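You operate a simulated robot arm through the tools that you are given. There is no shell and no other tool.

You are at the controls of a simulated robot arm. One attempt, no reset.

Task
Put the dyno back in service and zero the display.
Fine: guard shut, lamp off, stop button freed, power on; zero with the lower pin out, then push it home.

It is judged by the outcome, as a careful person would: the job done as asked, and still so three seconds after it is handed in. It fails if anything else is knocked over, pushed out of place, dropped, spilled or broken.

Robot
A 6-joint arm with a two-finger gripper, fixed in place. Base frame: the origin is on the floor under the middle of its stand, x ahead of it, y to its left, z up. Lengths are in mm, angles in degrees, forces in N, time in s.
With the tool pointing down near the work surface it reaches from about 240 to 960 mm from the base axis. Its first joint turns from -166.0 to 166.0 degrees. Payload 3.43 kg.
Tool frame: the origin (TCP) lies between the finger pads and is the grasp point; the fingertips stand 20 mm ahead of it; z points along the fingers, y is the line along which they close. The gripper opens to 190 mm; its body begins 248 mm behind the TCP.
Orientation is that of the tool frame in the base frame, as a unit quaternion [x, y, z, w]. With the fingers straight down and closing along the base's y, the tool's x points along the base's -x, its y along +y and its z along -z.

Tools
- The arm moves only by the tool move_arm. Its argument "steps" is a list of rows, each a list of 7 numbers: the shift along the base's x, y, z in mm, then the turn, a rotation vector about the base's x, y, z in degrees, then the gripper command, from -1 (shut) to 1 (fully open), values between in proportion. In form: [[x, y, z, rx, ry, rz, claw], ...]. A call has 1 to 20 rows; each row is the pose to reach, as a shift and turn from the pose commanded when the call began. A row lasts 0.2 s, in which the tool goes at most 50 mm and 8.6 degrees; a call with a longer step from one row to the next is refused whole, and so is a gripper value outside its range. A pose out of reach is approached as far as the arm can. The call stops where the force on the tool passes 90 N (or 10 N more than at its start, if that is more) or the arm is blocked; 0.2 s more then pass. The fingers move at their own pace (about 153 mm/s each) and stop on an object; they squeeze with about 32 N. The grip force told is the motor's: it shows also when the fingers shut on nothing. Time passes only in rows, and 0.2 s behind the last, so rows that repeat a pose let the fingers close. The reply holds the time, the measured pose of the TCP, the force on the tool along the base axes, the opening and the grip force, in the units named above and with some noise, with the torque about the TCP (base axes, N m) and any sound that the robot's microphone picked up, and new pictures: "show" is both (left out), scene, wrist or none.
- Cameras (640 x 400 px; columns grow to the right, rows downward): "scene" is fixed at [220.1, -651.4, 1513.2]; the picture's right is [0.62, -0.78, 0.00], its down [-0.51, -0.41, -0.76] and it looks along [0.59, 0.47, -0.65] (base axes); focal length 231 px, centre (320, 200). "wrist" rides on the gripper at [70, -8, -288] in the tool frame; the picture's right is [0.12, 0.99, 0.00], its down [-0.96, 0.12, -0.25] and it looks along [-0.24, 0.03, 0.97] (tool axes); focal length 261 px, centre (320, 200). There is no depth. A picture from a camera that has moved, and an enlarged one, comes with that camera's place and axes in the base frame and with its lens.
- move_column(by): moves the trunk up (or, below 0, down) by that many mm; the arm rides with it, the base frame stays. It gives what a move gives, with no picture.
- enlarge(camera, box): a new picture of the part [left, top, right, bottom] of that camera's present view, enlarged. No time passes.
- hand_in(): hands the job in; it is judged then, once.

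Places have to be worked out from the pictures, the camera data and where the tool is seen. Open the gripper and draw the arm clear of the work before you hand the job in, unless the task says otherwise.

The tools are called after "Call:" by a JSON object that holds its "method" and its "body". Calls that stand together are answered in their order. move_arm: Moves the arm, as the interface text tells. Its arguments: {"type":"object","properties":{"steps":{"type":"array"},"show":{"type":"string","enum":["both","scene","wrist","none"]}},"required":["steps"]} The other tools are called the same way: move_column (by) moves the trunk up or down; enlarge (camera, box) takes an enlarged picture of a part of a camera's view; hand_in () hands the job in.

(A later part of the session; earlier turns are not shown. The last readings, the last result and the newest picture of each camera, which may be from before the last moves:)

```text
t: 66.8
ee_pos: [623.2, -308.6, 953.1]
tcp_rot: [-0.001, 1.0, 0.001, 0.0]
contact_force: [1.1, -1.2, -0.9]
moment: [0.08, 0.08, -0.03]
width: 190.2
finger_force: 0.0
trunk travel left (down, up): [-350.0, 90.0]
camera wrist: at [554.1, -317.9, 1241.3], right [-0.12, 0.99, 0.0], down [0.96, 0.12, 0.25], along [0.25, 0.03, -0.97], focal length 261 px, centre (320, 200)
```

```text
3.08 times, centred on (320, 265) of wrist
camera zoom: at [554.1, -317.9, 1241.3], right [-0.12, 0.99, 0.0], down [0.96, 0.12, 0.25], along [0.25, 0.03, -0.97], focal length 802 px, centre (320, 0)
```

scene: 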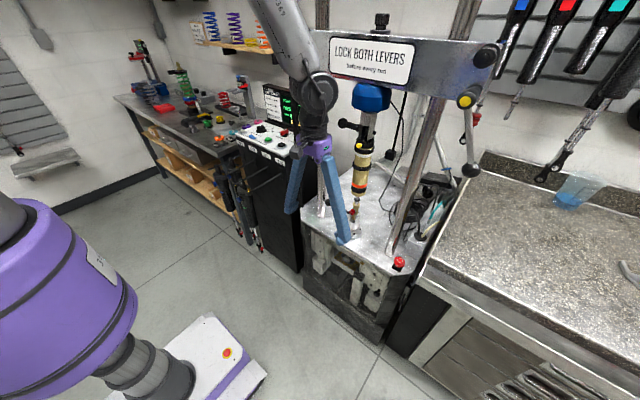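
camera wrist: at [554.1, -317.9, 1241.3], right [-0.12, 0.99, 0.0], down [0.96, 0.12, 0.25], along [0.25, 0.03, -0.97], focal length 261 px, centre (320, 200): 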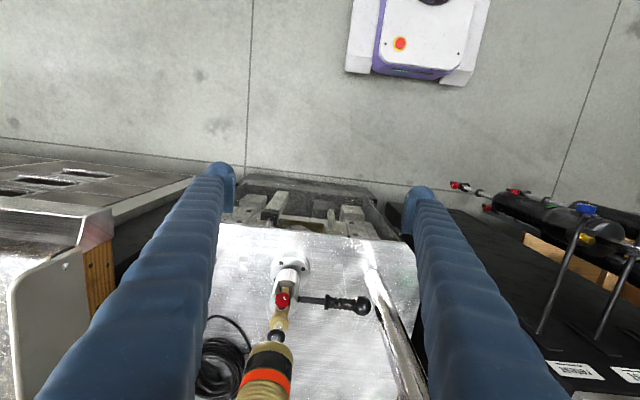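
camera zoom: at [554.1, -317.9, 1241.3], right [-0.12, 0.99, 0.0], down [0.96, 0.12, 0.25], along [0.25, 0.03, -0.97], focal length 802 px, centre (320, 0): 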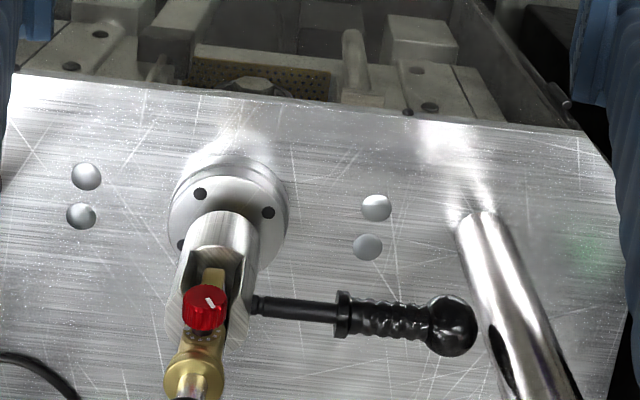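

Call:
{"method": "enlarge", "body": {"camera": "wrist", "box": [262, 245, 332, 310]}}

Call:
{"method": "enlarge", "body": {"camera": "scene", "box": [325, 80, 405, 160]}}

Call:
{"method": "enlarge", "body": {"camera": "scene", "box": [315, 170, 395, 250]}}

Call:
{"method": "enlarge", "body": {"camera": "scene", "box": [250, 70, 320, 140]}}

```text
6.15 times, centred on (297, 278) of wrist
camera zoom: at [554.1, -317.9, 1241.3], right [-0.12, 0.99, 0.0], down [0.96, 0.12, 0.25], along [0.25, 0.03, -0.97], focal length 1604 px, centre (462, -277)
```

zoom: 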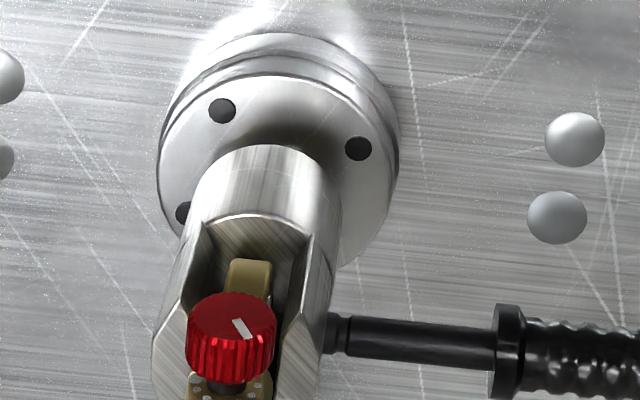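

```text
5.00 times, centred on (365, 120) of scene
camera zoom: at [220.1, -651.4, 1513.2], right [0.62, -0.78, 0.0], down [-0.51, -0.41, -0.76], along [0.59, 0.47, -0.65], focal length 1155 px, centre (95, 600)
```

zoom: 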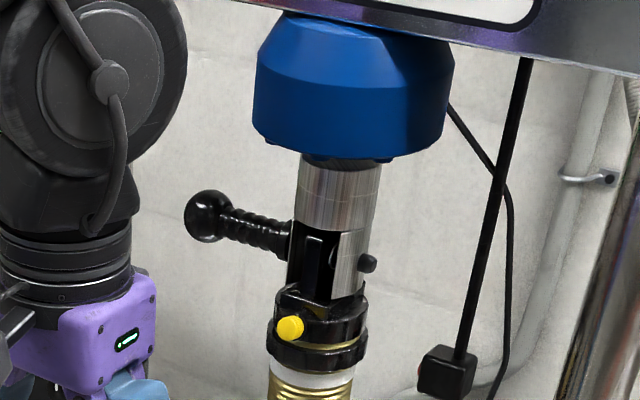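

```text
5.00 times, centred on (355, 210) of scene
camera zoom: at [220.1, -651.4, 1513.2], right [0.62, -0.78, 0.0], down [-0.51, -0.41, -0.76], along [0.59, 0.47, -0.65], focal length 1155 px, centre (145, 150)
```

zoom: 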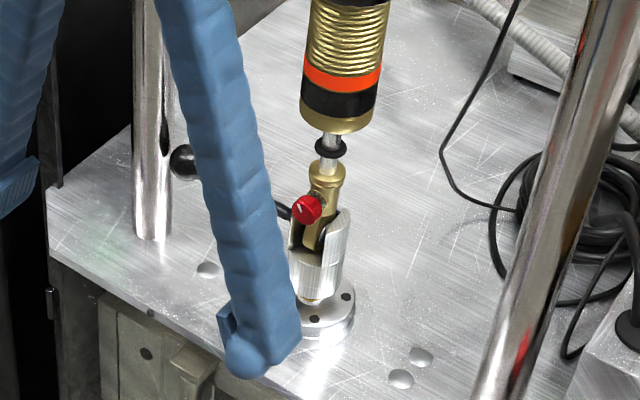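

```text
5.71 times, centred on (285, 105) of scene
camera zoom: at [220.1, -651.4, 1513.2], right [0.62, -0.78, 0.0], down [-0.51, -0.41, -0.76], along [0.59, 0.47, -0.65], focal length 1320 px, centre (520, 743)
```

zoom: 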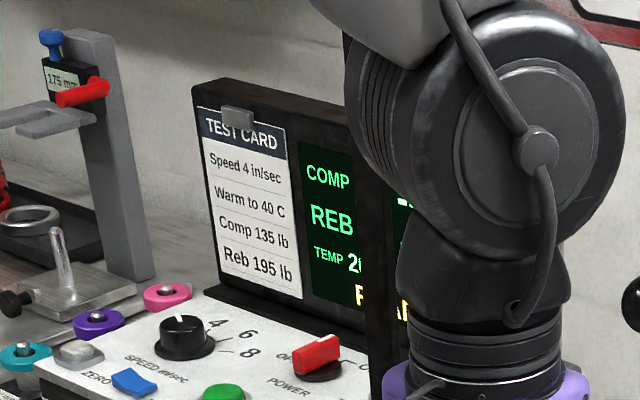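

The lower pin is currently pulled out: about 44 mm of rod shows between fork and handle collar (the upper pin, by contrast, is flush with its tip through the fork), and the interior lamp glow is now gone. So I zero now: back to the panel, heading for the ZERO button near (846,354,1006) with the same rolled, closed-finger press.

Call:
{"method": "move_arm", "body": {"steps": [[-8, 20, 35, 0, 0, 0, 1], [-18, 57, 65, 0, 0, 0, 0.5], [-25, 99, 90, 0, 0, 0, 0], [-25, 142, 115, 0, 0, 0, -0.5], [-25, 185, 140, 0, 0, 0, -1], [-25, 230, 160, 0, 0, 0, -1], [-20, 275, 175, 0, 0, 0, -1], [-10, 320, 185, 0, 0, 0, -1], [5, 365, 190, 0, 0, 0, -1], [25, 408, 190, 0, 0, 0, -1], [50, 450, 190, 0, 0, 0, -1], [80, 489, 190, 0, 0, 0, -1], [110, 528, 185, 0, 0, 0, -1], [140, 566, 175, -4, 0, 0, -1], [170, 604, 165, -10, 0, 0, -1], [195, 635, 145, -16, 0, 0, -1], [215, 650, 125, -20, 0, 0, -1], [223, 655, 110, -20, 0, 0, -1]]}}

Call:
{"method": "enlarge", "body": {"camera": "wrist", "box": [260, 140, 380, 240]}}

Call:
{"method": "enlarge", "body": {"camera": "scene", "box": [225, 95, 305, 165]}}

```text
t: 70.7
ee_pos: [848.2, 348.5, 1062.9]
tcp_rot: [0.0, 0.985, -0.174, 0.0]
contact_force: [0.1, 0.4, 0.5]
moment: [0.05, 0.02, 0.0]
width: 0.0
finger_force: 31.7
trunk travel left (down, up): [-350.0, 90.0]
camera wrist: at [778.0, 439.0, 1336.5], right [-0.12, 0.93, -0.34], down [0.96, 0.19, 0.19], along [0.25, -0.3, -0.92], focal length 261 px, centre (320, 200)
```

scene: 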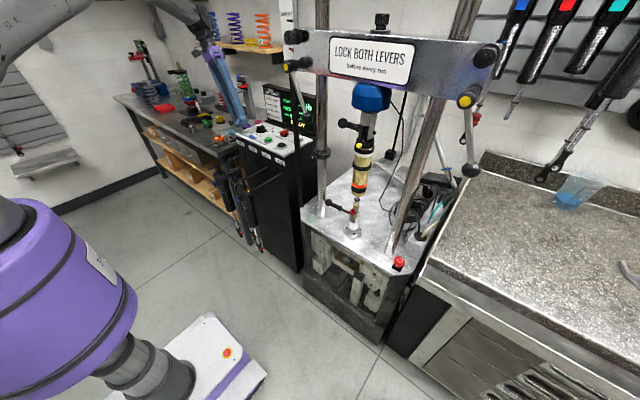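
wrist: 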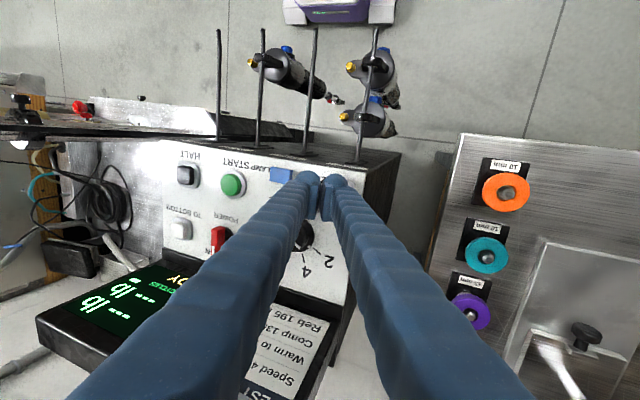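

```text
4.00 times, centred on (320, 190) of wrist
camera zoom: at [778.0, 439.0, 1336.5], right [-0.12, 0.93, -0.34], down [0.96, 0.19, 0.19], along [0.25, -0.3, -0.92], focal length 1043 px, centre (320, 240)
```

zoom: 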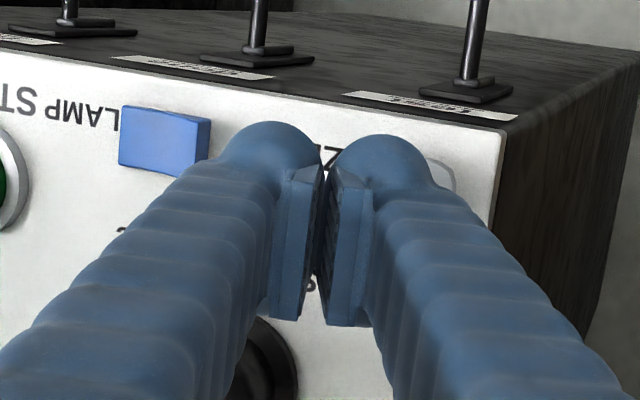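

```text
5.71 times, centred on (265, 130) of scene
camera zoom: at [220.1, -651.4, 1513.2], right [0.62, -0.78, 0.0], down [-0.51, -0.41, -0.76], along [0.59, 0.47, -0.65], focal length 1320 px, centre (634, 600)
```

zoom: 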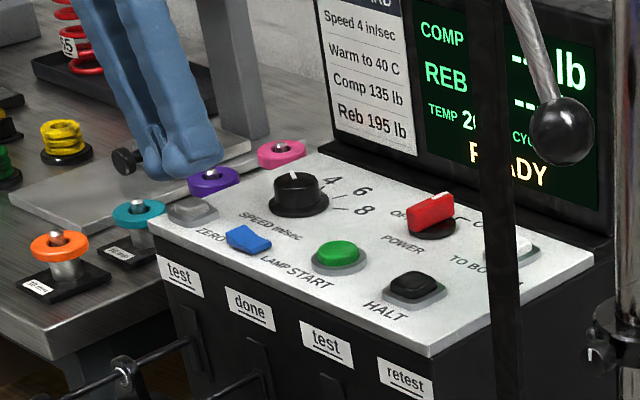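

The fingertip is right over the ZERO button. I lower it and press in small steps, listening for the click.

Call:
{"method": "move_arm", "body": {"steps": [[-1, -1, -12, 0, 0, 0, -1], [-2, -2, -24, 0, 0, 0, -1], [-2, -2, -28, 0, 0, 0, -1], [-2, -2, -31, 0, 0, 0, -1], [-2, -2, -33, 0, 0, 0, -1]], "show": "scene"}}

Call:
{"method": "enlarge", "body": {"camera": "scene", "box": [225, 75, 325, 165]}}

```text
t: 71.8
ee_pos: [845.6, 346.1, 1032.2]
tcp_rot: [0.0, 0.985, -0.173, 0.002]
contact_force: [0.8, 4.0, 18.3]
moment: [0.27, -0.08, 0.01]
width: 0.0
finger_force: 31.9
trunk travel left (down, up): [-350.0, 90.0]
heard: click
```

scene: 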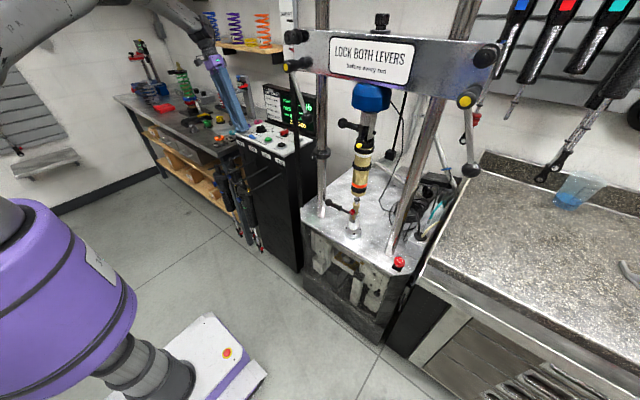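

```text
4.44 times, centred on (275, 120) of scene
camera zoom: at [220.1, -651.4, 1513.2], right [0.62, -0.78, 0.0], down [-0.51, -0.41, -0.76], along [0.59, 0.47, -0.65], focal length 1027 px, centre (520, 556)
```

zoom: 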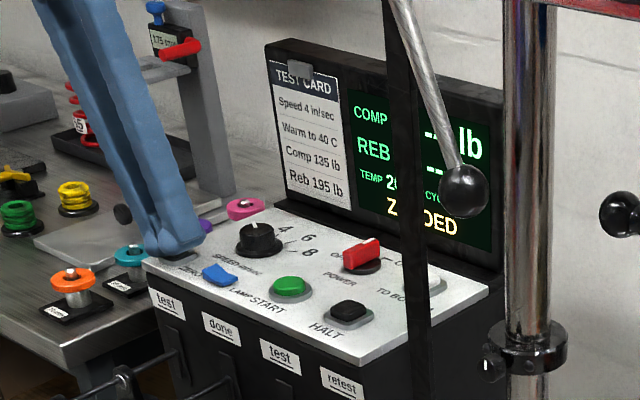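

The display now reads "ZEROED". I lift straight off the button and check the display again.

Call:
{"method": "move_arm", "body": {"steps": [[0, 0, 10, 0, 0, 0, -1], [0, 0, 40, 0, 0, 0, -1], [-15, -15, 75, 6, 0, 0, -1], [-30, -40, 100, 13, 0, 0, 0], [-40, -75, 115, 20, 0, 0, 1], [-40, -115, 115, 20, 0, 0, 1], [-30, -150, 115, 20, 0, 0, 1]]}}

Call:
{"method": "enlarge", "body": {"camera": "wrist", "box": [210, 180, 440, 400]}}

```text
t: 73.5
ee_pos: [815.1, 194.7, 1142.3]
tcp_rot: [-0.001, 1.0, 0.002, 0.0]
contact_force: [-0.2, 0.1, -0.1]
moment: [-0.05, 0.01, 0.0]
width: 189.9
finger_force: 0.1
trunk travel left (down, up): [-350.0, 90.0]
camera wrist: at [745.0, 186.3, 1430.8], right [-0.12, 0.99, 0.0], down [0.96, 0.12, 0.25], along [0.25, 0.03, -0.97], focal length 261 px, centre (320, 200)
```

scene: 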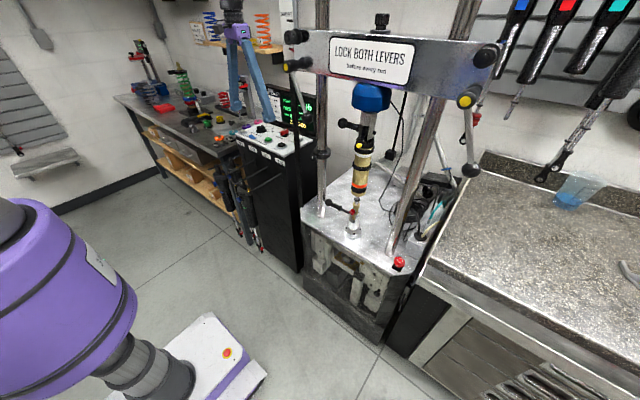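
wrist: 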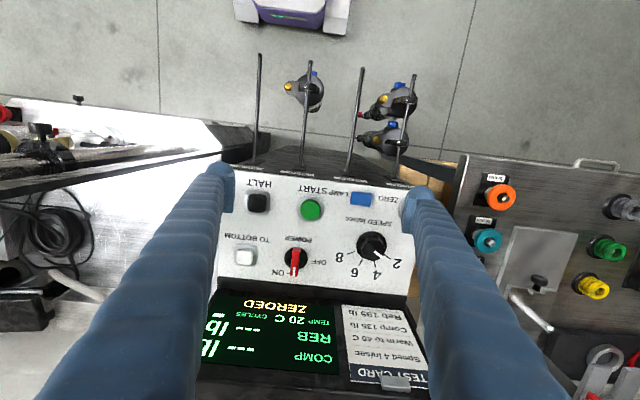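

```text
1.82 times, centred on (325, 290) of wrist
camera zoom: at [745.0, 186.3, 1430.8], right [-0.12, 0.99, 0.0], down [0.96, 0.12, 0.25], along [0.25, 0.03, -0.97], focal length 474 px, centre (311, 36)
```

zoom: 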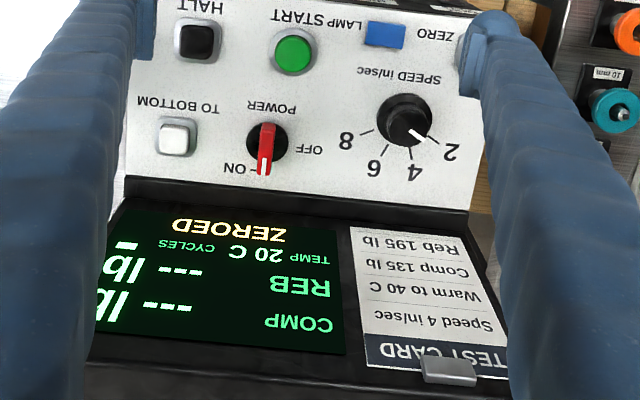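

ZEROED is confirmed. Now the pin: its handle lies in line with the left post, so I'll grip it from the front-top with the fingers closing across it. To keep the wrist on its natural side with a forward-tilted tool I first go to free space in front of the dyno, then lower the trunk.

Call:
{"method": "move_arm", "body": {"steps": [[-45, -15, 0, 0, 0, 0, 0], [-90, -35, 0, 0, 0, 0, -0.4], [-135, -55, 0, 0, 0, 0, -0.4], [-178, -78, 0, 0, 0, 0, -0.4], [-210, -115, 0, 0, 0, 0, -0.4], [-230, -160, 0, 0, 0, 0, -0.4], [-238, -207, 0, 0, 0, 0, -0.4], [-238, -255, 0, 0, 0, 0, -0.4], [-235, -303, 0, 0, 0, 0, -0.4], [-228, -350, 0, 0, 0, 0, -0.4], [-220, -397, 0, 0, 0, 0, -0.4], [-215, -440, 0, 0, 0, 0, -0.4]], "show": "scene"}}

Call:
{"method": "move_column", "body": {"by": -150}}

```text
t: 76.0
ee_pos: [597.6, -243.7, 1142.8]
tcp_rot: [0.0, 1.0, 0.0, 0.0]
contact_force: [0.2, -0.5, 0.1]
moment: [0.07, 0.0, 0.01]
width: 56.8
finger_force: 0.0
trunk travel left (down, up): [-350.0, 90.0]
```

scene: 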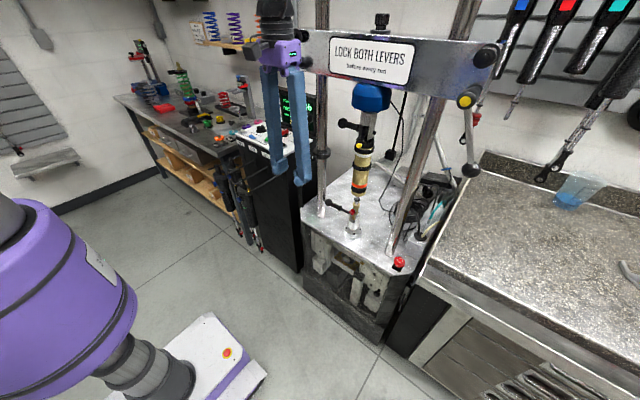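

```text
t: 77.8
ee_pos: [600.2, -241.4, 993.1]
tcp_rot: [0.0, 1.0, 0.001, 0.0]
contact_force: [-0.6, 0.7, 0.0]
moment: [0.0, 0.02, 0.0]
width: 56.8
finger_force: 0.1
trunk travel left (down, up): [-200.0, 240.0]
```

The trunk moved cleanly. I lower it another 150 mm, then rotate the gripper 90° in free space.

Call:
{"method": "move_column", "body": {"by": -150}}

Call:
{"method": "move_arm", "body": {"steps": [[0, 0, 10, 0, 0, 8, -0.4], [0, 0, 25, 0, 0, 16, -0.4], [0, 0, 45, 0, 0, 24, -0.4], [0, 0, 65, 0, 0, 32, -0.4], [0, 0, 85, 0, 0, 40, -0.4], [0, 0, 105, 0, 0, 48, -0.4], [0, 0, 125, 0, 0, 56, -0.4], [0, 0, 145, 0, 0, 64, -0.4], [0, 0, 155, 0, 0, 72, -0.4], [0, 0, 155, 0, 0, 80, -0.4], [0, 0, 155, 0, 0, 88, -0.4], [0, 0, 155, 0, 0, 90, -0.4]]}}

```text
t: 79.5
ee_pos: [599.1, -241.3, 843.6]
tcp_rot: [0.0, 1.0, 0.001, 0.001]
contact_force: [0.2, 0.1, 0.2]
moment: [0.0, -0.06, -0.02]
width: 57.2
finger_force: 0.1
trunk travel left (down, up): [-50.0, 390.0]
```

```text
t: 82.2
ee_pos: [599.7, -241.5, 998.6]
tcp_rot: [0.707, -0.707, -0.001, 0.0]
contact_force: [-0.2, -0.3, 0.6]
moment: [-0.01, 0.02, 0.03]
width: 57.1
finger_force: 0.0
trunk travel left (down, up): [-50.0, 390.0]
camera wrist: at [609.1, -311.9, 1286.9], right [-0.99, -0.12, 0.0], down [-0.12, 0.96, 0.25], along [-0.03, 0.25, -0.97], focal length 261 px, centre (320, 200)
```

scene: 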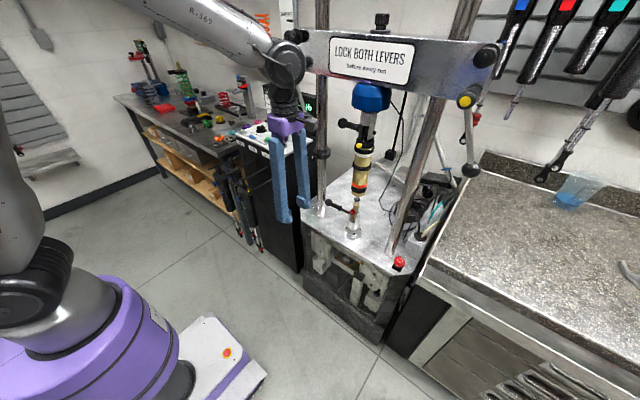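
wrist: 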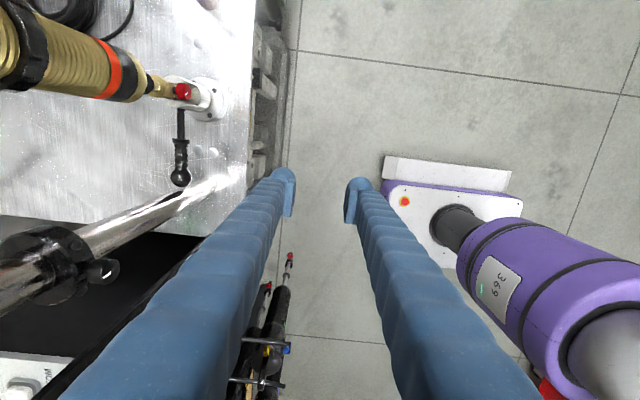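

The gripper is yawed 90° with a flatter forearm now. I tilt it forward 20° and move toward the pin handle (about (824,-246,853)), stopping short for a look.

Call:
{"method": "move_arm", "body": {"steps": [[25, 0, 0, 0, -5, 0, -0.4], [55, -1, 2, 0, -10, 0, -0.4], [85, -2, 4, 0, -15, 0, -0.4], [115, -3, 6, 0, -20, 0, -0.4], [140, -4, 8, 0, -20, 0, -0.4], [150, -4, 0, 0, -20, 0, -0.4]]}}

Call:
{"method": "enlarge", "body": {"camera": "wrist", "box": [180, 60, 400, 260]}}

```text
t: 83.5
ee_pos: [749.3, -247.2, 997.7]
tcp_rot: [0.697, -0.696, 0.121, -0.123]
contact_force: [0.3, -0.3, -0.6]
moment: [0.02, 0.02, -0.04]
width: 57.3
finger_force: 0.1
trunk travel left (down, up): [-50.0, 390.0]
camera wrist: at [659.5, -316.9, 1271.3], right [-0.93, -0.12, -0.34], down [-0.19, 0.96, 0.19], along [0.3, 0.25, -0.92], focal length 261 px, centre (320, 200)
```

scene: 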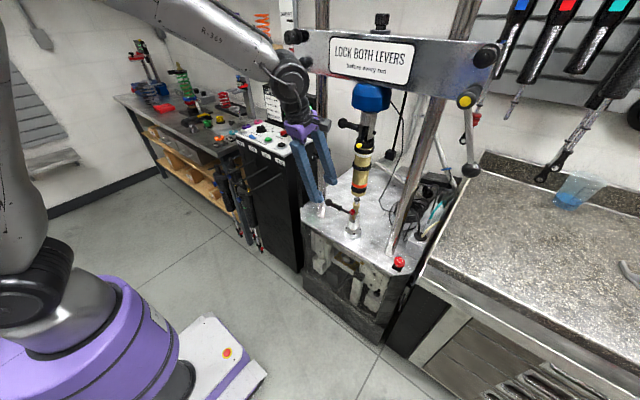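
wrist: 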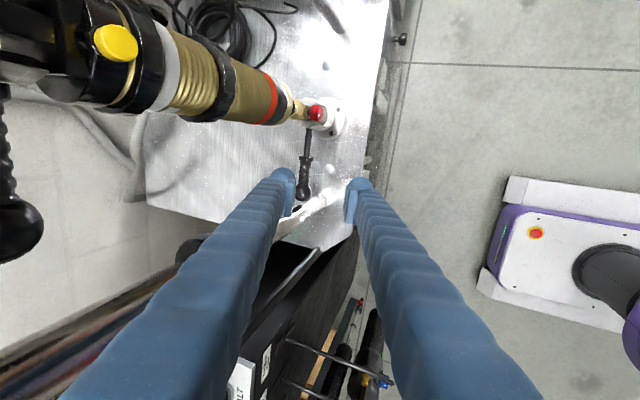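

```text
2.00 times, centred on (290, 160) of wrist
camera zoom: at [659.5, -316.9, 1271.3], right [-0.93, -0.12, -0.34], down [-0.19, 0.96, 0.19], along [0.3, 0.25, -0.92], focal length 521 px, centre (380, 280)
```

zoom: 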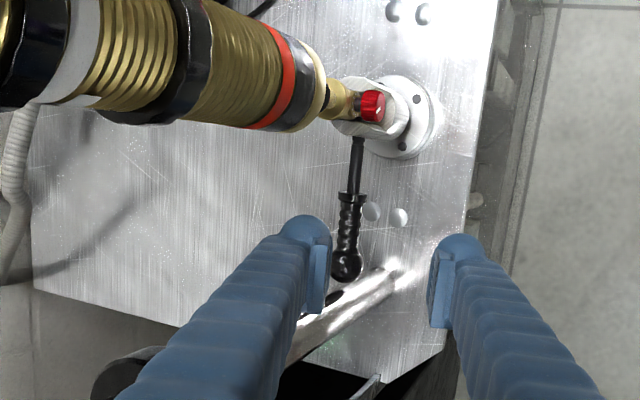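

The handle is between the finger lines, about (830,-247,848). I advance along the tool axis to about 60 mm short of it and check alignment.

Call:
{"method": "move_arm", "body": {"steps": [[15, 0, -22, 0, 0, 0, -0.4], [30, 0, -44, 0, 0, 0, -0.4], [45, 0, -68, 0, 0, 0, -0.4], [60, 0, -93, 0, 0, 0, -0.4]]}}

Call:
{"method": "enlarge", "body": {"camera": "wrist", "box": [240, 120, 400, 250]}}

```text
t: 84.5
ee_pos: [808.4, -244.4, 902.2]
tcp_rot: [0.698, -0.696, 0.121, -0.123]
contact_force: [0.2, 0.5, 0.5]
moment: [-0.01, -0.02, 0.03]
width: 57.1
finger_force: 0.1
trunk travel left (down, up): [-50.0, 390.0]
camera wrist: at [720.7, -314.9, 1176.5], right [-0.93, -0.12, -0.34], down [-0.19, 0.96, 0.2], along [0.3, 0.25, -0.92], focal length 261 px, centre (320, 200)
```

scene: 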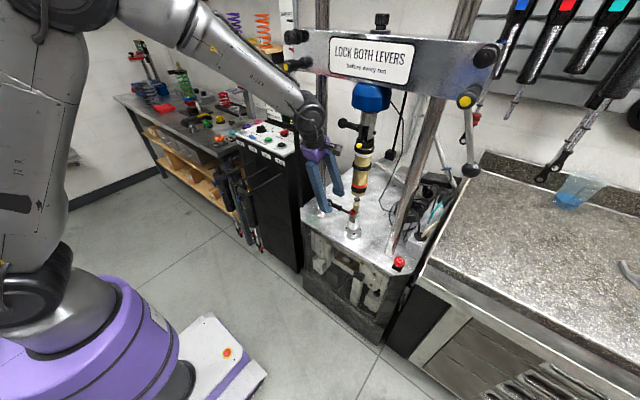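
wrist: 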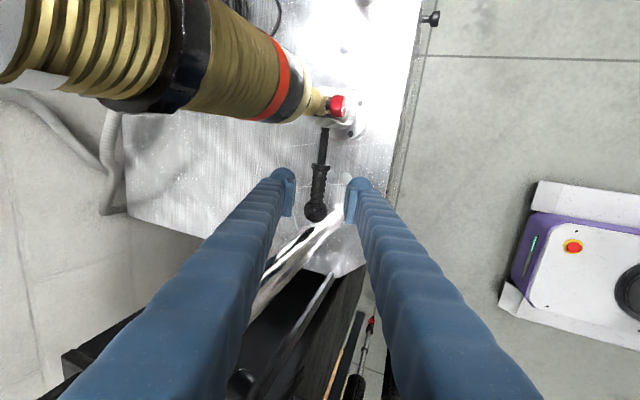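

```text
3.08 times, centred on (320, 185) of wrist
camera zoom: at [720.7, -314.9, 1176.5], right [-0.93, -0.12, -0.34], down [-0.19, 0.96, 0.2], along [0.3, 0.25, -0.92], focal length 802 px, centre (320, 246)
```

zoom: 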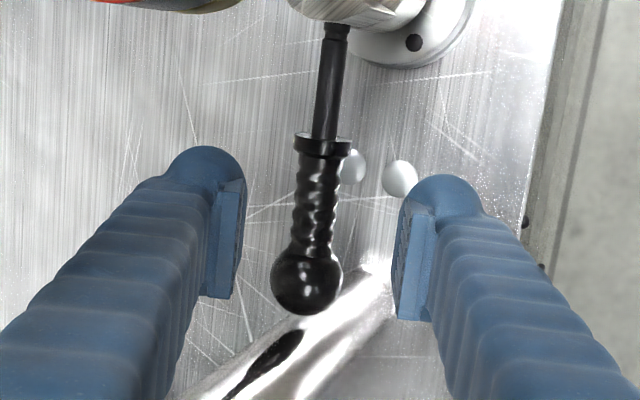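

The handle sits squarely between the fingers. I aim a bit further toward the ball (y≈-228) so that after the ~44 mm push the fingers stay clear of the shock body, and advance to straddle it.

Call:
{"method": "move_arm", "body": {"steps": [[2, 16, 0, 0, 0, 0, -0.4], [9, 16, -18, 0, 0, 0, -0.4], [16, 16, -36, 0, 0, 0, -0.4], [22, 16, -53, 0, 0, 0, -0.4]]}}

Call:
{"method": "enlarge", "body": {"camera": "wrist", "box": [240, 120, 400, 250]}}

```text
t: 85.5
ee_pos: [830.2, -229.5, 851.4]
tcp_rot: [0.697, -0.696, 0.121, -0.124]
contact_force: [0.0, 0.0, 0.3]
moment: [0.0, -0.01, 0.0]
width: 57.1
finger_force: 0.1
trunk travel left (down, up): [-50.0, 390.0]
camera wrist: at [741.8, -300.9, 1125.7], right [-0.93, -0.12, -0.34], down [-0.19, 0.96, 0.19], along [0.3, 0.25, -0.92], focal length 261 px, centre (320, 200)
```

scene: 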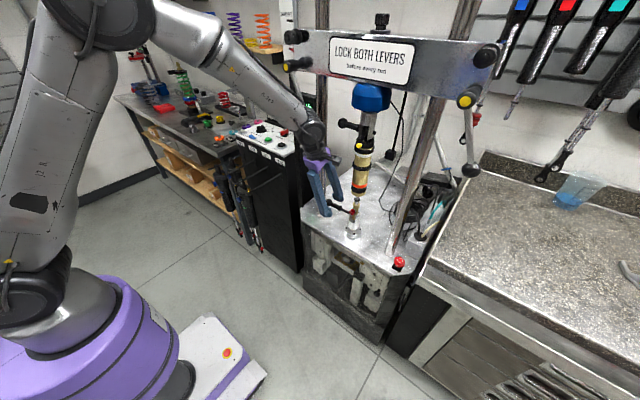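
wrist: 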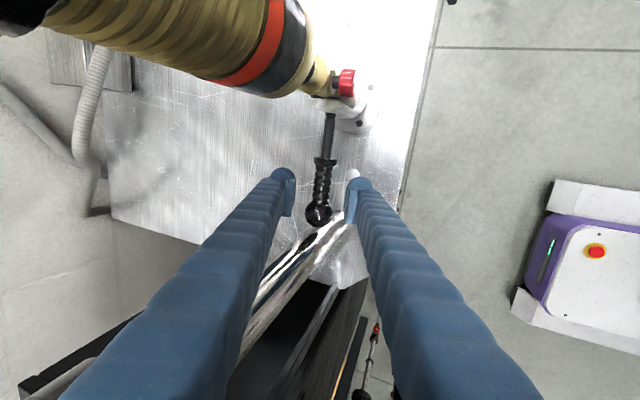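

```text
3.08 times, centred on (320, 185) of wrist
camera zoom: at [741.8, -300.9, 1125.7], right [-0.93, -0.12, -0.34], down [-0.19, 0.96, 0.19], along [0.3, 0.25, -0.92], focal length 802 px, centre (320, 246)
```

zoom: 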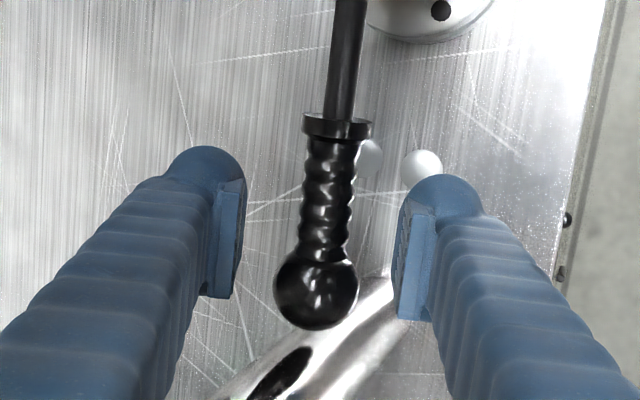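

The ball end is between the pads at TCP depth. I close the gripper on it.

Call:
{"method": "move_arm", "body": {"steps": [[0, 0, 0, 0, 0, 0, -1], [0, 0, 0, 0, 0, 0, -1], [0, 0, 0, 0, 0, 0, -1]]}}

Call:
{"method": "enlarge", "body": {"camera": "wrist", "box": [240, 120, 400, 250]}}

```text
t: 86.3
ee_pos: [830.0, -230.4, 852.4]
tcp_rot: [0.697, -0.696, 0.121, -0.122]
contact_force: [-7.5, -0.1, 3.2]
moment: [0.07, 0.04, 0.13]
width: 28.8
finger_force: 45.4
trunk travel left (down, up): [-50.0, 390.0]
camera wrist: at [740.9, -300.9, 1126.1], right [-0.93, -0.12, -0.34], down [-0.19, 0.96, 0.2], along [0.3, 0.25, -0.92], focal length 261 px, centre (320, 200)
```

scene: 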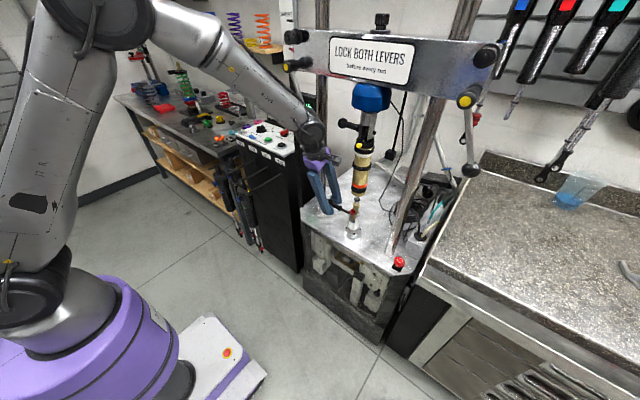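
wrist: 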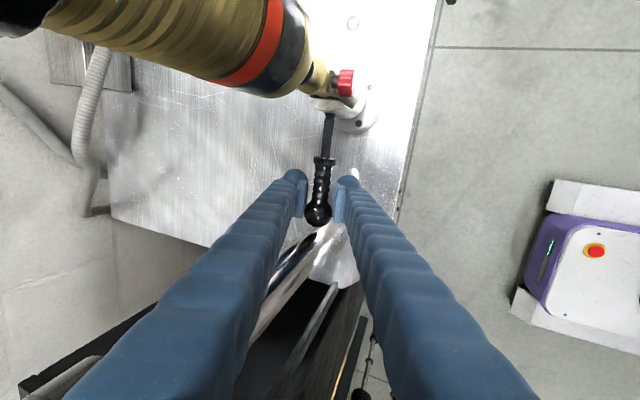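

```text
3.08 times, centred on (320, 185) of wrist
camera zoom: at [740.9, -300.9, 1126.1], right [-0.93, -0.12, -0.34], down [-0.19, 0.96, 0.2], along [0.3, 0.25, -0.92], focal length 802 px, centre (320, 246)
```

zoom: 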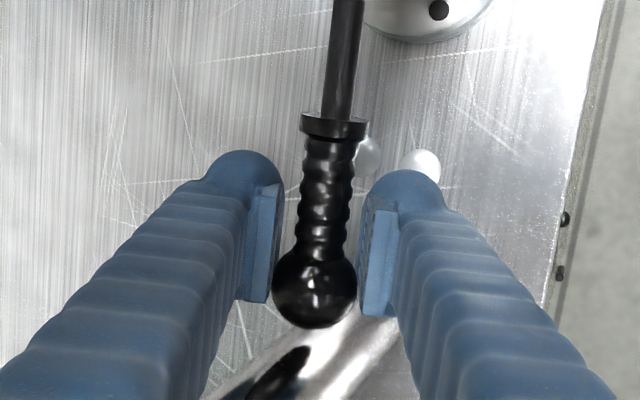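

Gripped on the ball (28.8 mm). I push the pin toward home (-y) in small steps, checking that it follows.

Call:
{"method": "move_arm", "body": {"steps": [[0, -4, 0, 0, 0, 0, -1], [0, -8, 0, 0, 0, 0, -1], [0, -12, 0, 0, 0, 0, -1]], "show": "wrist"}}

Call:
{"method": "enlarge", "body": {"camera": "wrist", "box": [240, 70, 400, 250]}}

```text
t: 87.2
ee_pos: [829.9, -242.3, 850.8]
tcp_rot: [-0.696, 0.697, -0.121, 0.123]
contact_force: [-10.5, 0.2, -3.4]
moment: [0.03, -0.02, 0.1]
width: 28.7
finger_force: 45.1
trunk travel left (down, up): [-50.0, 390.0]
camera wrist: at [741.2, -312.4, 1126.2], right [-0.93, -0.12, -0.34], down [-0.19, 0.96, 0.2], along [0.3, 0.25, -0.92], focal length 261 px, centre (320, 200)
```

wrist: 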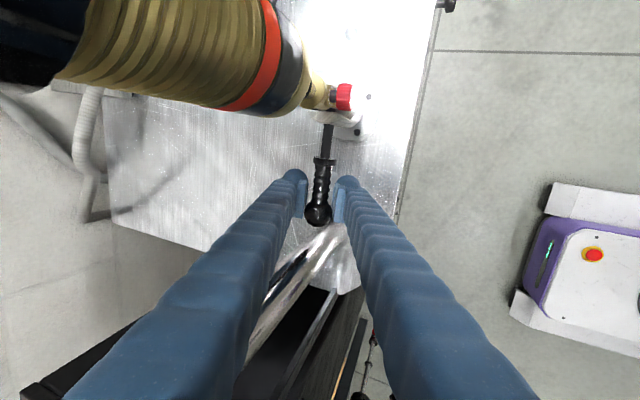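

```text
2.22 times, centred on (320, 160) of wrist
camera zoom: at [741.2, -312.4, 1126.2], right [-0.93, -0.12, -0.34], down [-0.19, 0.96, 0.2], along [0.3, 0.25, -0.92], focal length 579 px, centre (320, 289)
```

zoom: 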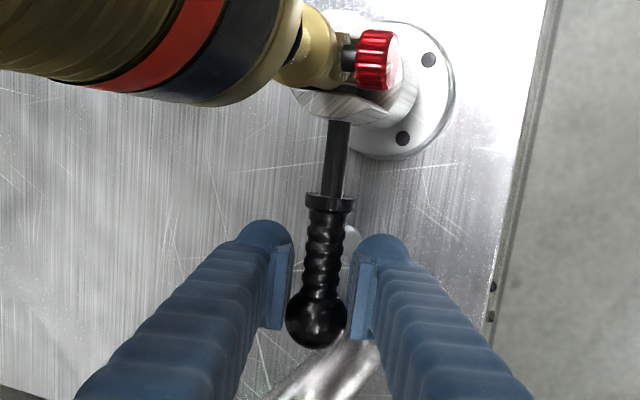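

The pin follows with almost no resistance. I continue pushing it in, watching for the collar to seat.

Call:
{"method": "move_arm", "body": {"steps": [[0, -4, 0, 0, 0, 0, -1], [0, -8, 0, 0, 0, 0, -1], [0, -12, 0, 0, 0, 0, -1], [0, -16, 0, 0, 0, 0, -1], [0, -20, 0, 0, 0, 0, -1]], "show": "wrist"}}

Call:
{"method": "enlarge", "body": {"camera": "wrist", "box": [240, 70, 400, 250]}}

```text
t: 88.3
ee_pos: [829.8, -262.4, 852.8]
tcp_rot: [0.697, -0.696, 0.122, -0.123]
contact_force: [-14.0, 1.0, -4.7]
moment: [0.08, -0.01, 0.21]
width: 28.7
finger_force: 45.0
trunk travel left (down, up): [-50.0, 390.0]
camera wrist: at [741.0, -332.1, 1126.1], right [-0.93, -0.12, -0.34], down [-0.19, 0.96, 0.2], along [0.3, 0.25, -0.92], focal length 261 px, centre (320, 200)
```

wrist: 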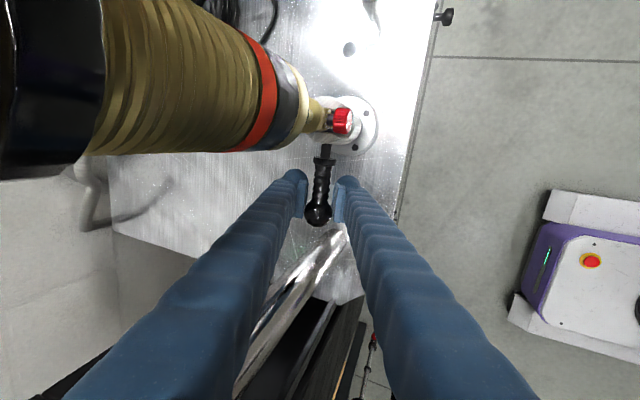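

```text
2.22 times, centred on (320, 160) of wrist
camera zoom: at [741.0, -332.1, 1126.1], right [-0.93, -0.12, -0.34], down [-0.19, 0.96, 0.2], along [0.3, 0.25, -0.92], focal length 579 px, centre (320, 289)
```

zoom: 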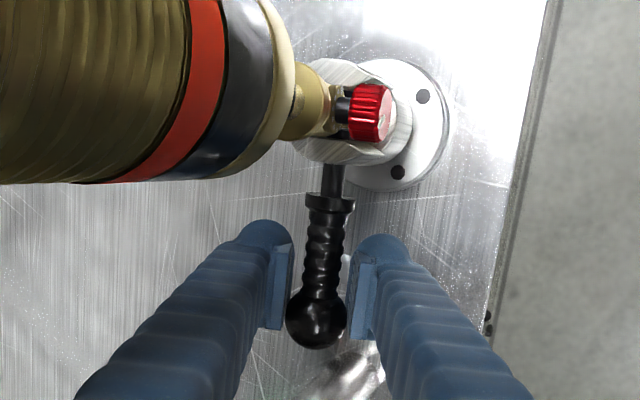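

About 17 mm of rod remains. I push on in finer steps until the collar seats against the fork.

Call:
{"method": "move_arm", "body": {"steps": [[0, -3, 0, 0, 0, 0, -1], [0, -6, 0, 0, 0, 0, -1], [0, -9, 0, 0, 0, 0, -1], [0, -12, 0, 0, 0, 0, -1]], "show": "wrist"}}

Call:
{"method": "enlarge", "body": {"camera": "wrist", "box": [240, 70, 400, 250]}}

```text
t: 89.3
ee_pos: [829.7, -274.7, 852.2]
tcp_rot: [-0.696, 0.697, -0.121, 0.122]
contact_force: [-17.3, -4.9, -9.0]
moment: [-0.04, 0.05, 0.43]
width: 28.9
finger_force: 45.3
trunk travel left (down, up): [-50.0, 390.0]
camera wrist: at [741.1, -344.7, 1126.1], right [-0.93, -0.12, -0.34], down [-0.19, 0.96, 0.2], along [0.3, 0.25, -0.92], focal length 261 px, centre (320, 200)
```

wrist: 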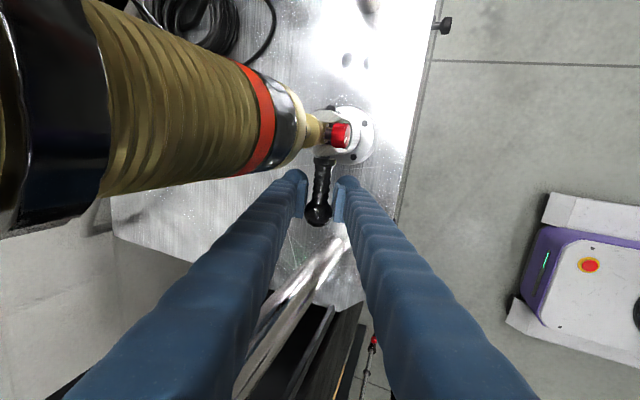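

```text
2.22 times, centred on (320, 160) of wrist
camera zoom: at [741.1, -344.7, 1126.1], right [-0.93, -0.12, -0.34], down [-0.19, 0.96, 0.2], along [0.3, 0.25, -0.92], focal length 579 px, centre (320, 289)
```

zoom: 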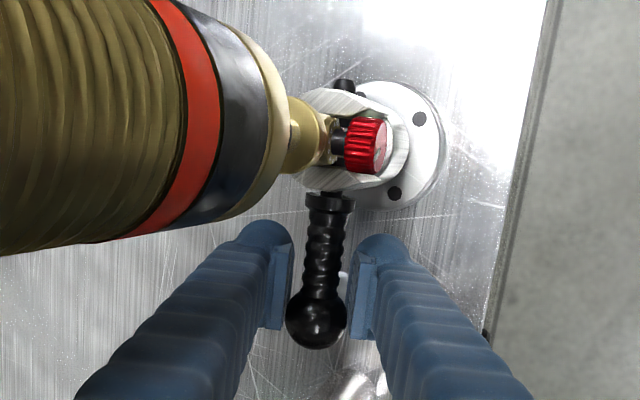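

The pin's tip now shows on the far side and the collar is almost against the fork. I push the last few millimetres gently until it seats.

Call:
{"method": "move_arm", "body": {"steps": [[0, -2, 0, 0, 0, 0, -1], [0, -4, 0, 0, 0, 0, -1], [0, -6, 0, 0, 0, 0, -1]], "show": "wrist"}}

Call:
{"method": "enlarge", "body": {"camera": "wrist", "box": [270, 80, 370, 240]}}

```text
t: 90.2
ee_pos: [830.4, -276.9, 853.7]
tcp_rot: [0.697, -0.696, 0.12, -0.123]
contact_force: [-19.1, 18.4, -10.8]
moment: [0.11, 0.02, 0.45]
width: 28.9
finger_force: 45.1
trunk travel left (down, up): [-50.0, 390.0]
camera wrist: at [741.9, -347.8, 1126.2], right [-0.93, -0.12, -0.34], down [-0.19, 0.96, 0.2], along [0.3, 0.25, -0.92], focal length 261 px, centre (320, 200)
```

wrist: 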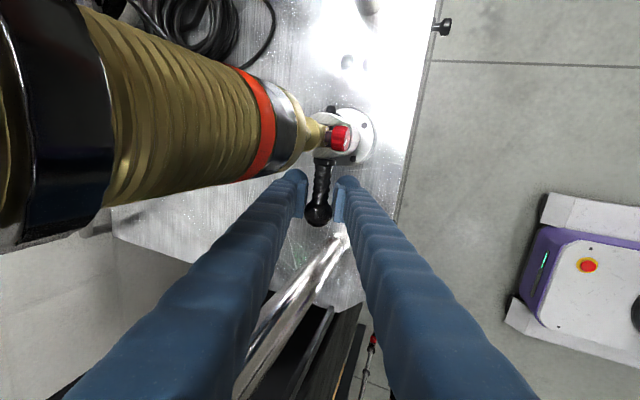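

```text
2.50 times, centred on (320, 160) of wrist
camera zoom: at [741.9, -347.8, 1126.2], right [-0.93, -0.12, -0.34], down [-0.19, 0.96, 0.2], along [0.3, 0.25, -0.92], focal length 652 px, centre (320, 300)
```

zoom: 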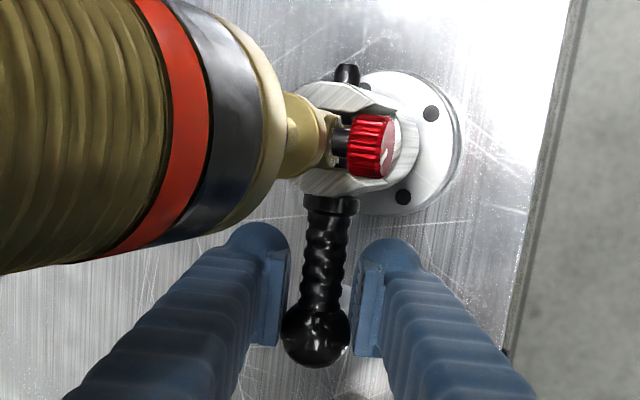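

The pin is home: the collar is against the fork, the tip protrudes on the far side, and there is an 18 N end-stop reaction. I give one slightly firmer push, then relax, open and back straight out.

Call:
{"method": "move_arm", "body": {"steps": [[0, -2, 0, 0, 0, 0, -1], [0, -2, 0, 0, 0, 0, -1], [0, 3, 0, 0, 0, 0, -1], [0, 3, 0, 0, 0, 0, -0.4], [0, 3, 0, 0, 0, 0, -0.4], [-7, 4, 19, 0, 0, 0, -0.4], [-20, 5, 56, 0, 0, 0, -0.4], [-35, 8, 94, 0, 0, 0, -0.4], [-60, 15, 130, 0, 0, 0, -0.4], [-100, 25, 150, 0, 0, 0, -0.4]]}}

Call:
{"method": "enlarge", "body": {"camera": "wrist", "box": [180, 60, 400, 260]}}

Call:
{"method": "enlarge", "body": {"camera": "scene", "box": [315, 170, 395, 250]}}

```text
t: 92.3
ee_pos: [730.2, -252.7, 1003.2]
tcp_rot: [0.697, -0.696, 0.122, -0.122]
contact_force: [-1.0, 0.1, 0.4]
moment: [0.04, 0.01, -0.01]
width: 57.0
finger_force: 0.1
trunk travel left (down, up): [-50.0, 390.0]
camera wrist: at [640.6, -323.9, 1276.7], right [-0.93, -0.12, -0.34], down [-0.19, 0.96, 0.19], along [0.3, 0.25, -0.92], focal length 261 px, centre (320, 200)
```

scene: 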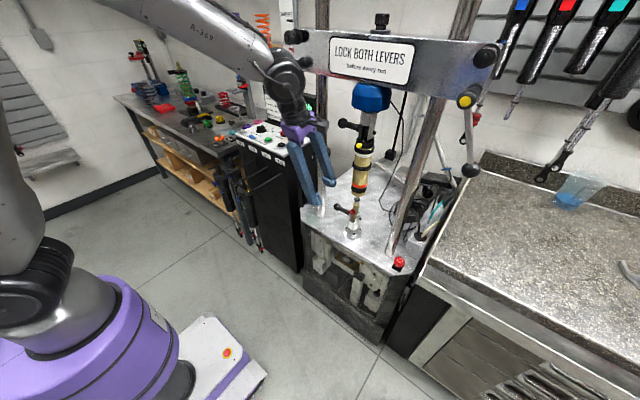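
wrist: 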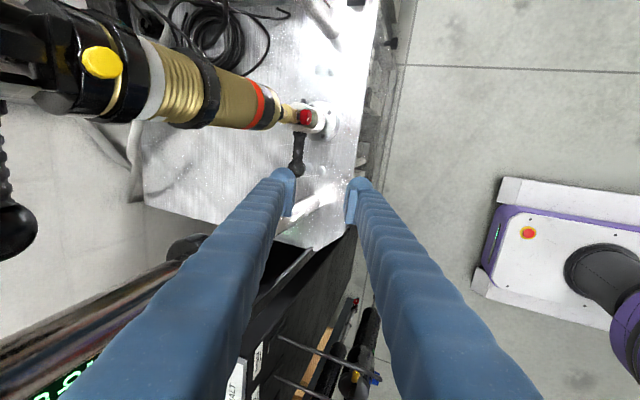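

```text
2.00 times, centred on (290, 160) of wrist
camera zoom: at [640.6, -323.9, 1276.7], right [-0.93, -0.12, -0.34], down [-0.19, 0.96, 0.19], along [0.3, 0.25, -0.92], focal length 521 px, centre (380, 280)
```

zoom: 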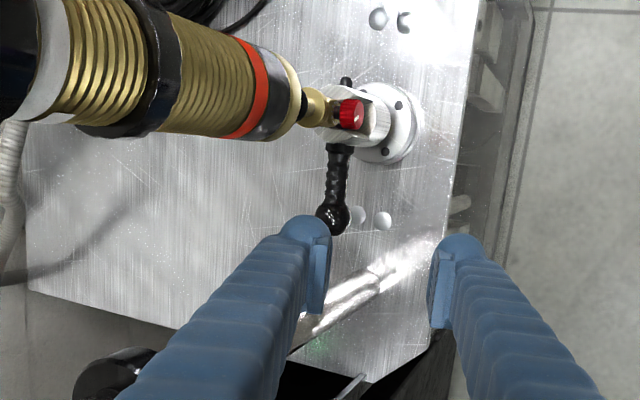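

```text
5.00 times, centred on (355, 210) of scene
camera zoom: at [220.1, -651.4, 1513.2], right [0.62, -0.78, 0.0], down [-0.51, -0.41, -0.76], along [0.59, 0.47, -0.65], focal length 1155 px, centre (145, 150)
```

zoom: 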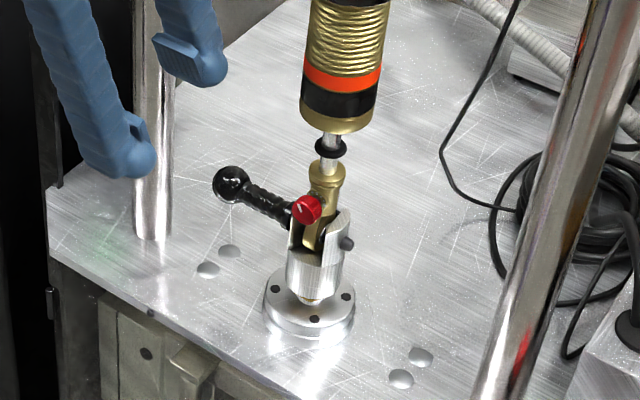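

The lower pin is home with its tip through the fork, matching the upper pin. I draw the arm back into free space, open the gripper and check guard, stop, panel and display.

Call:
{"method": "move_arm", "body": {"steps": [[-35, 0, 0, 0, 5, 0, -0.4], [-70, 0, 0, 0, 10, 0, -0.4], [-105, 0, 0, 0, 15, 0, 0], [-135, 0, 0, 0, 20, 0, 0.5], [-150, 0, 30, 0, 20, -8, 1], [-150, 0, 60, 0, 20, -16, 1], [-150, 0, 90, 0, 20, -24, 1], [-150, 0, 110, 0, 20, -32, 1], [-150, 0, 120, 0, 20, -40, 1], [-150, 0, 120, 0, 20, -40, 1]]}}

Call:
{"method": "enlarge", "body": {"camera": "scene", "box": [290, 170, 450, 340]}}

Call:
{"method": "enlarge", "body": {"camera": "scene", "box": [370, 220, 430, 290]}}

Call:
{"method": "enlarge", "body": {"camera": "scene", "box": [225, 75, 325, 165]}}

```text
t: 94.5
ee_pos: [582.0, -254.4, 1121.5]
tcp_rot: [-0.427, 0.902, -0.036, -0.047]
contact_force: [-0.3, 0.7, -0.1]
moment: [0.0, 0.04, 0.0]
width: 190.1
finger_force: 0.2
trunk travel left (down, up): [-50.0, 390.0]
camera wrist: at [559.9, -283.2, 1416.8], right [-0.84, 0.54, -0.01], down [0.53, 0.84, 0.13], along [0.08, 0.11, -0.99], focal length 261 px, centre (320, 200)
```

scene: 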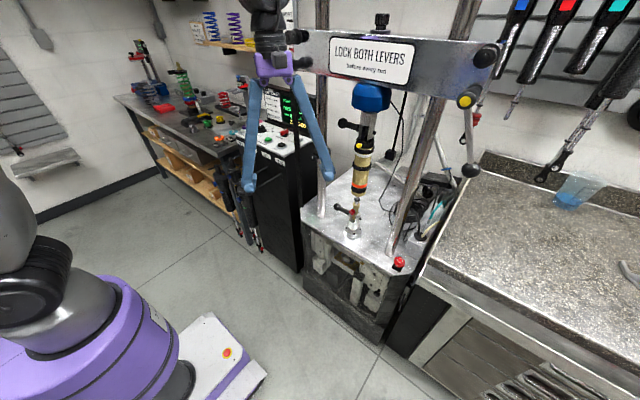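
wrist: 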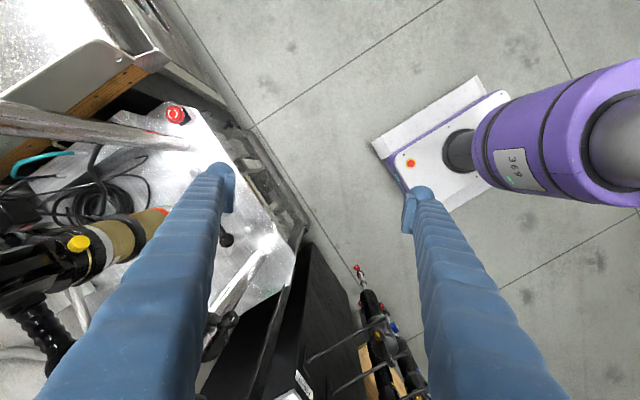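

```text
2.35 times, centred on (370, 255) of scene
camera zoom: at [220.1, -651.4, 1513.2], right [0.62, -0.78, 0.0], down [-0.51, -0.41, -0.76], along [0.59, 0.47, -0.65], focal length 544 px, centre (202, 71)
```

zoom: 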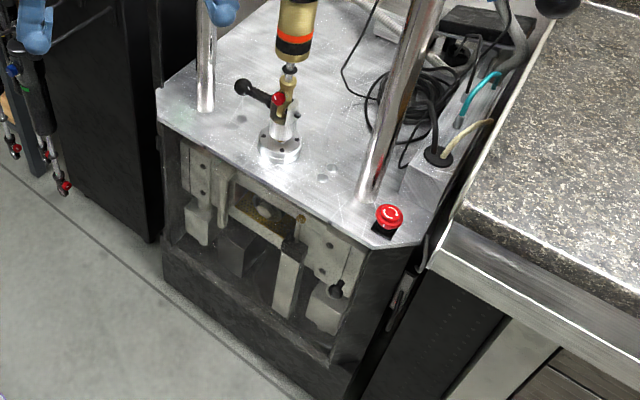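

```text
5.71 times, centred on (400, 255) of scene
camera zoom: at [220.1, -651.4, 1513.2], right [0.62, -0.78, 0.0], down [-0.51, -0.41, -0.76], along [0.59, 0.47, -0.65], focal length 1320 px, centre (-137, -114)
```

zoom: 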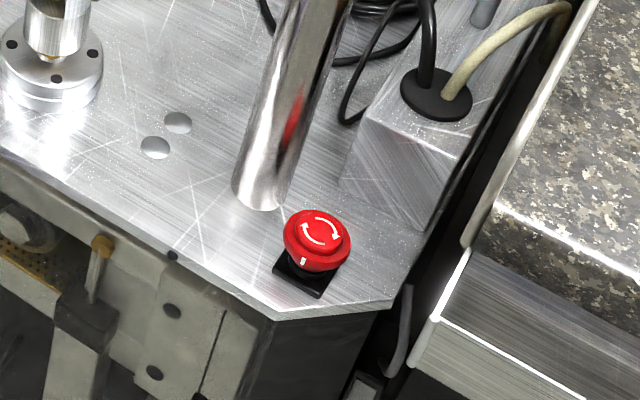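

```text
4.44 times, centred on (275, 120) of scene
camera zoom: at [220.1, -651.4, 1513.2], right [0.62, -0.78, 0.0], down [-0.51, -0.41, -0.76], along [0.59, 0.47, -0.65], focal length 1027 px, centre (520, 556)
```

zoom: 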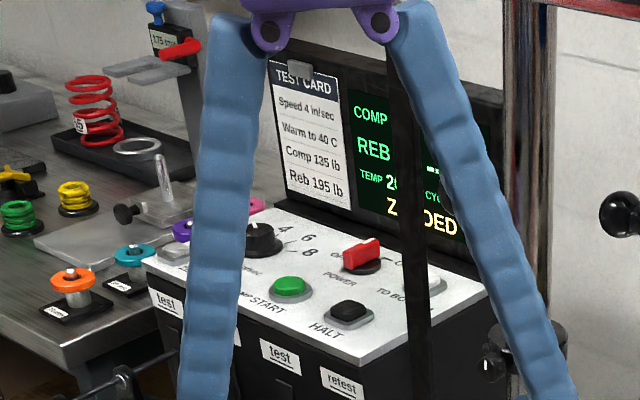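

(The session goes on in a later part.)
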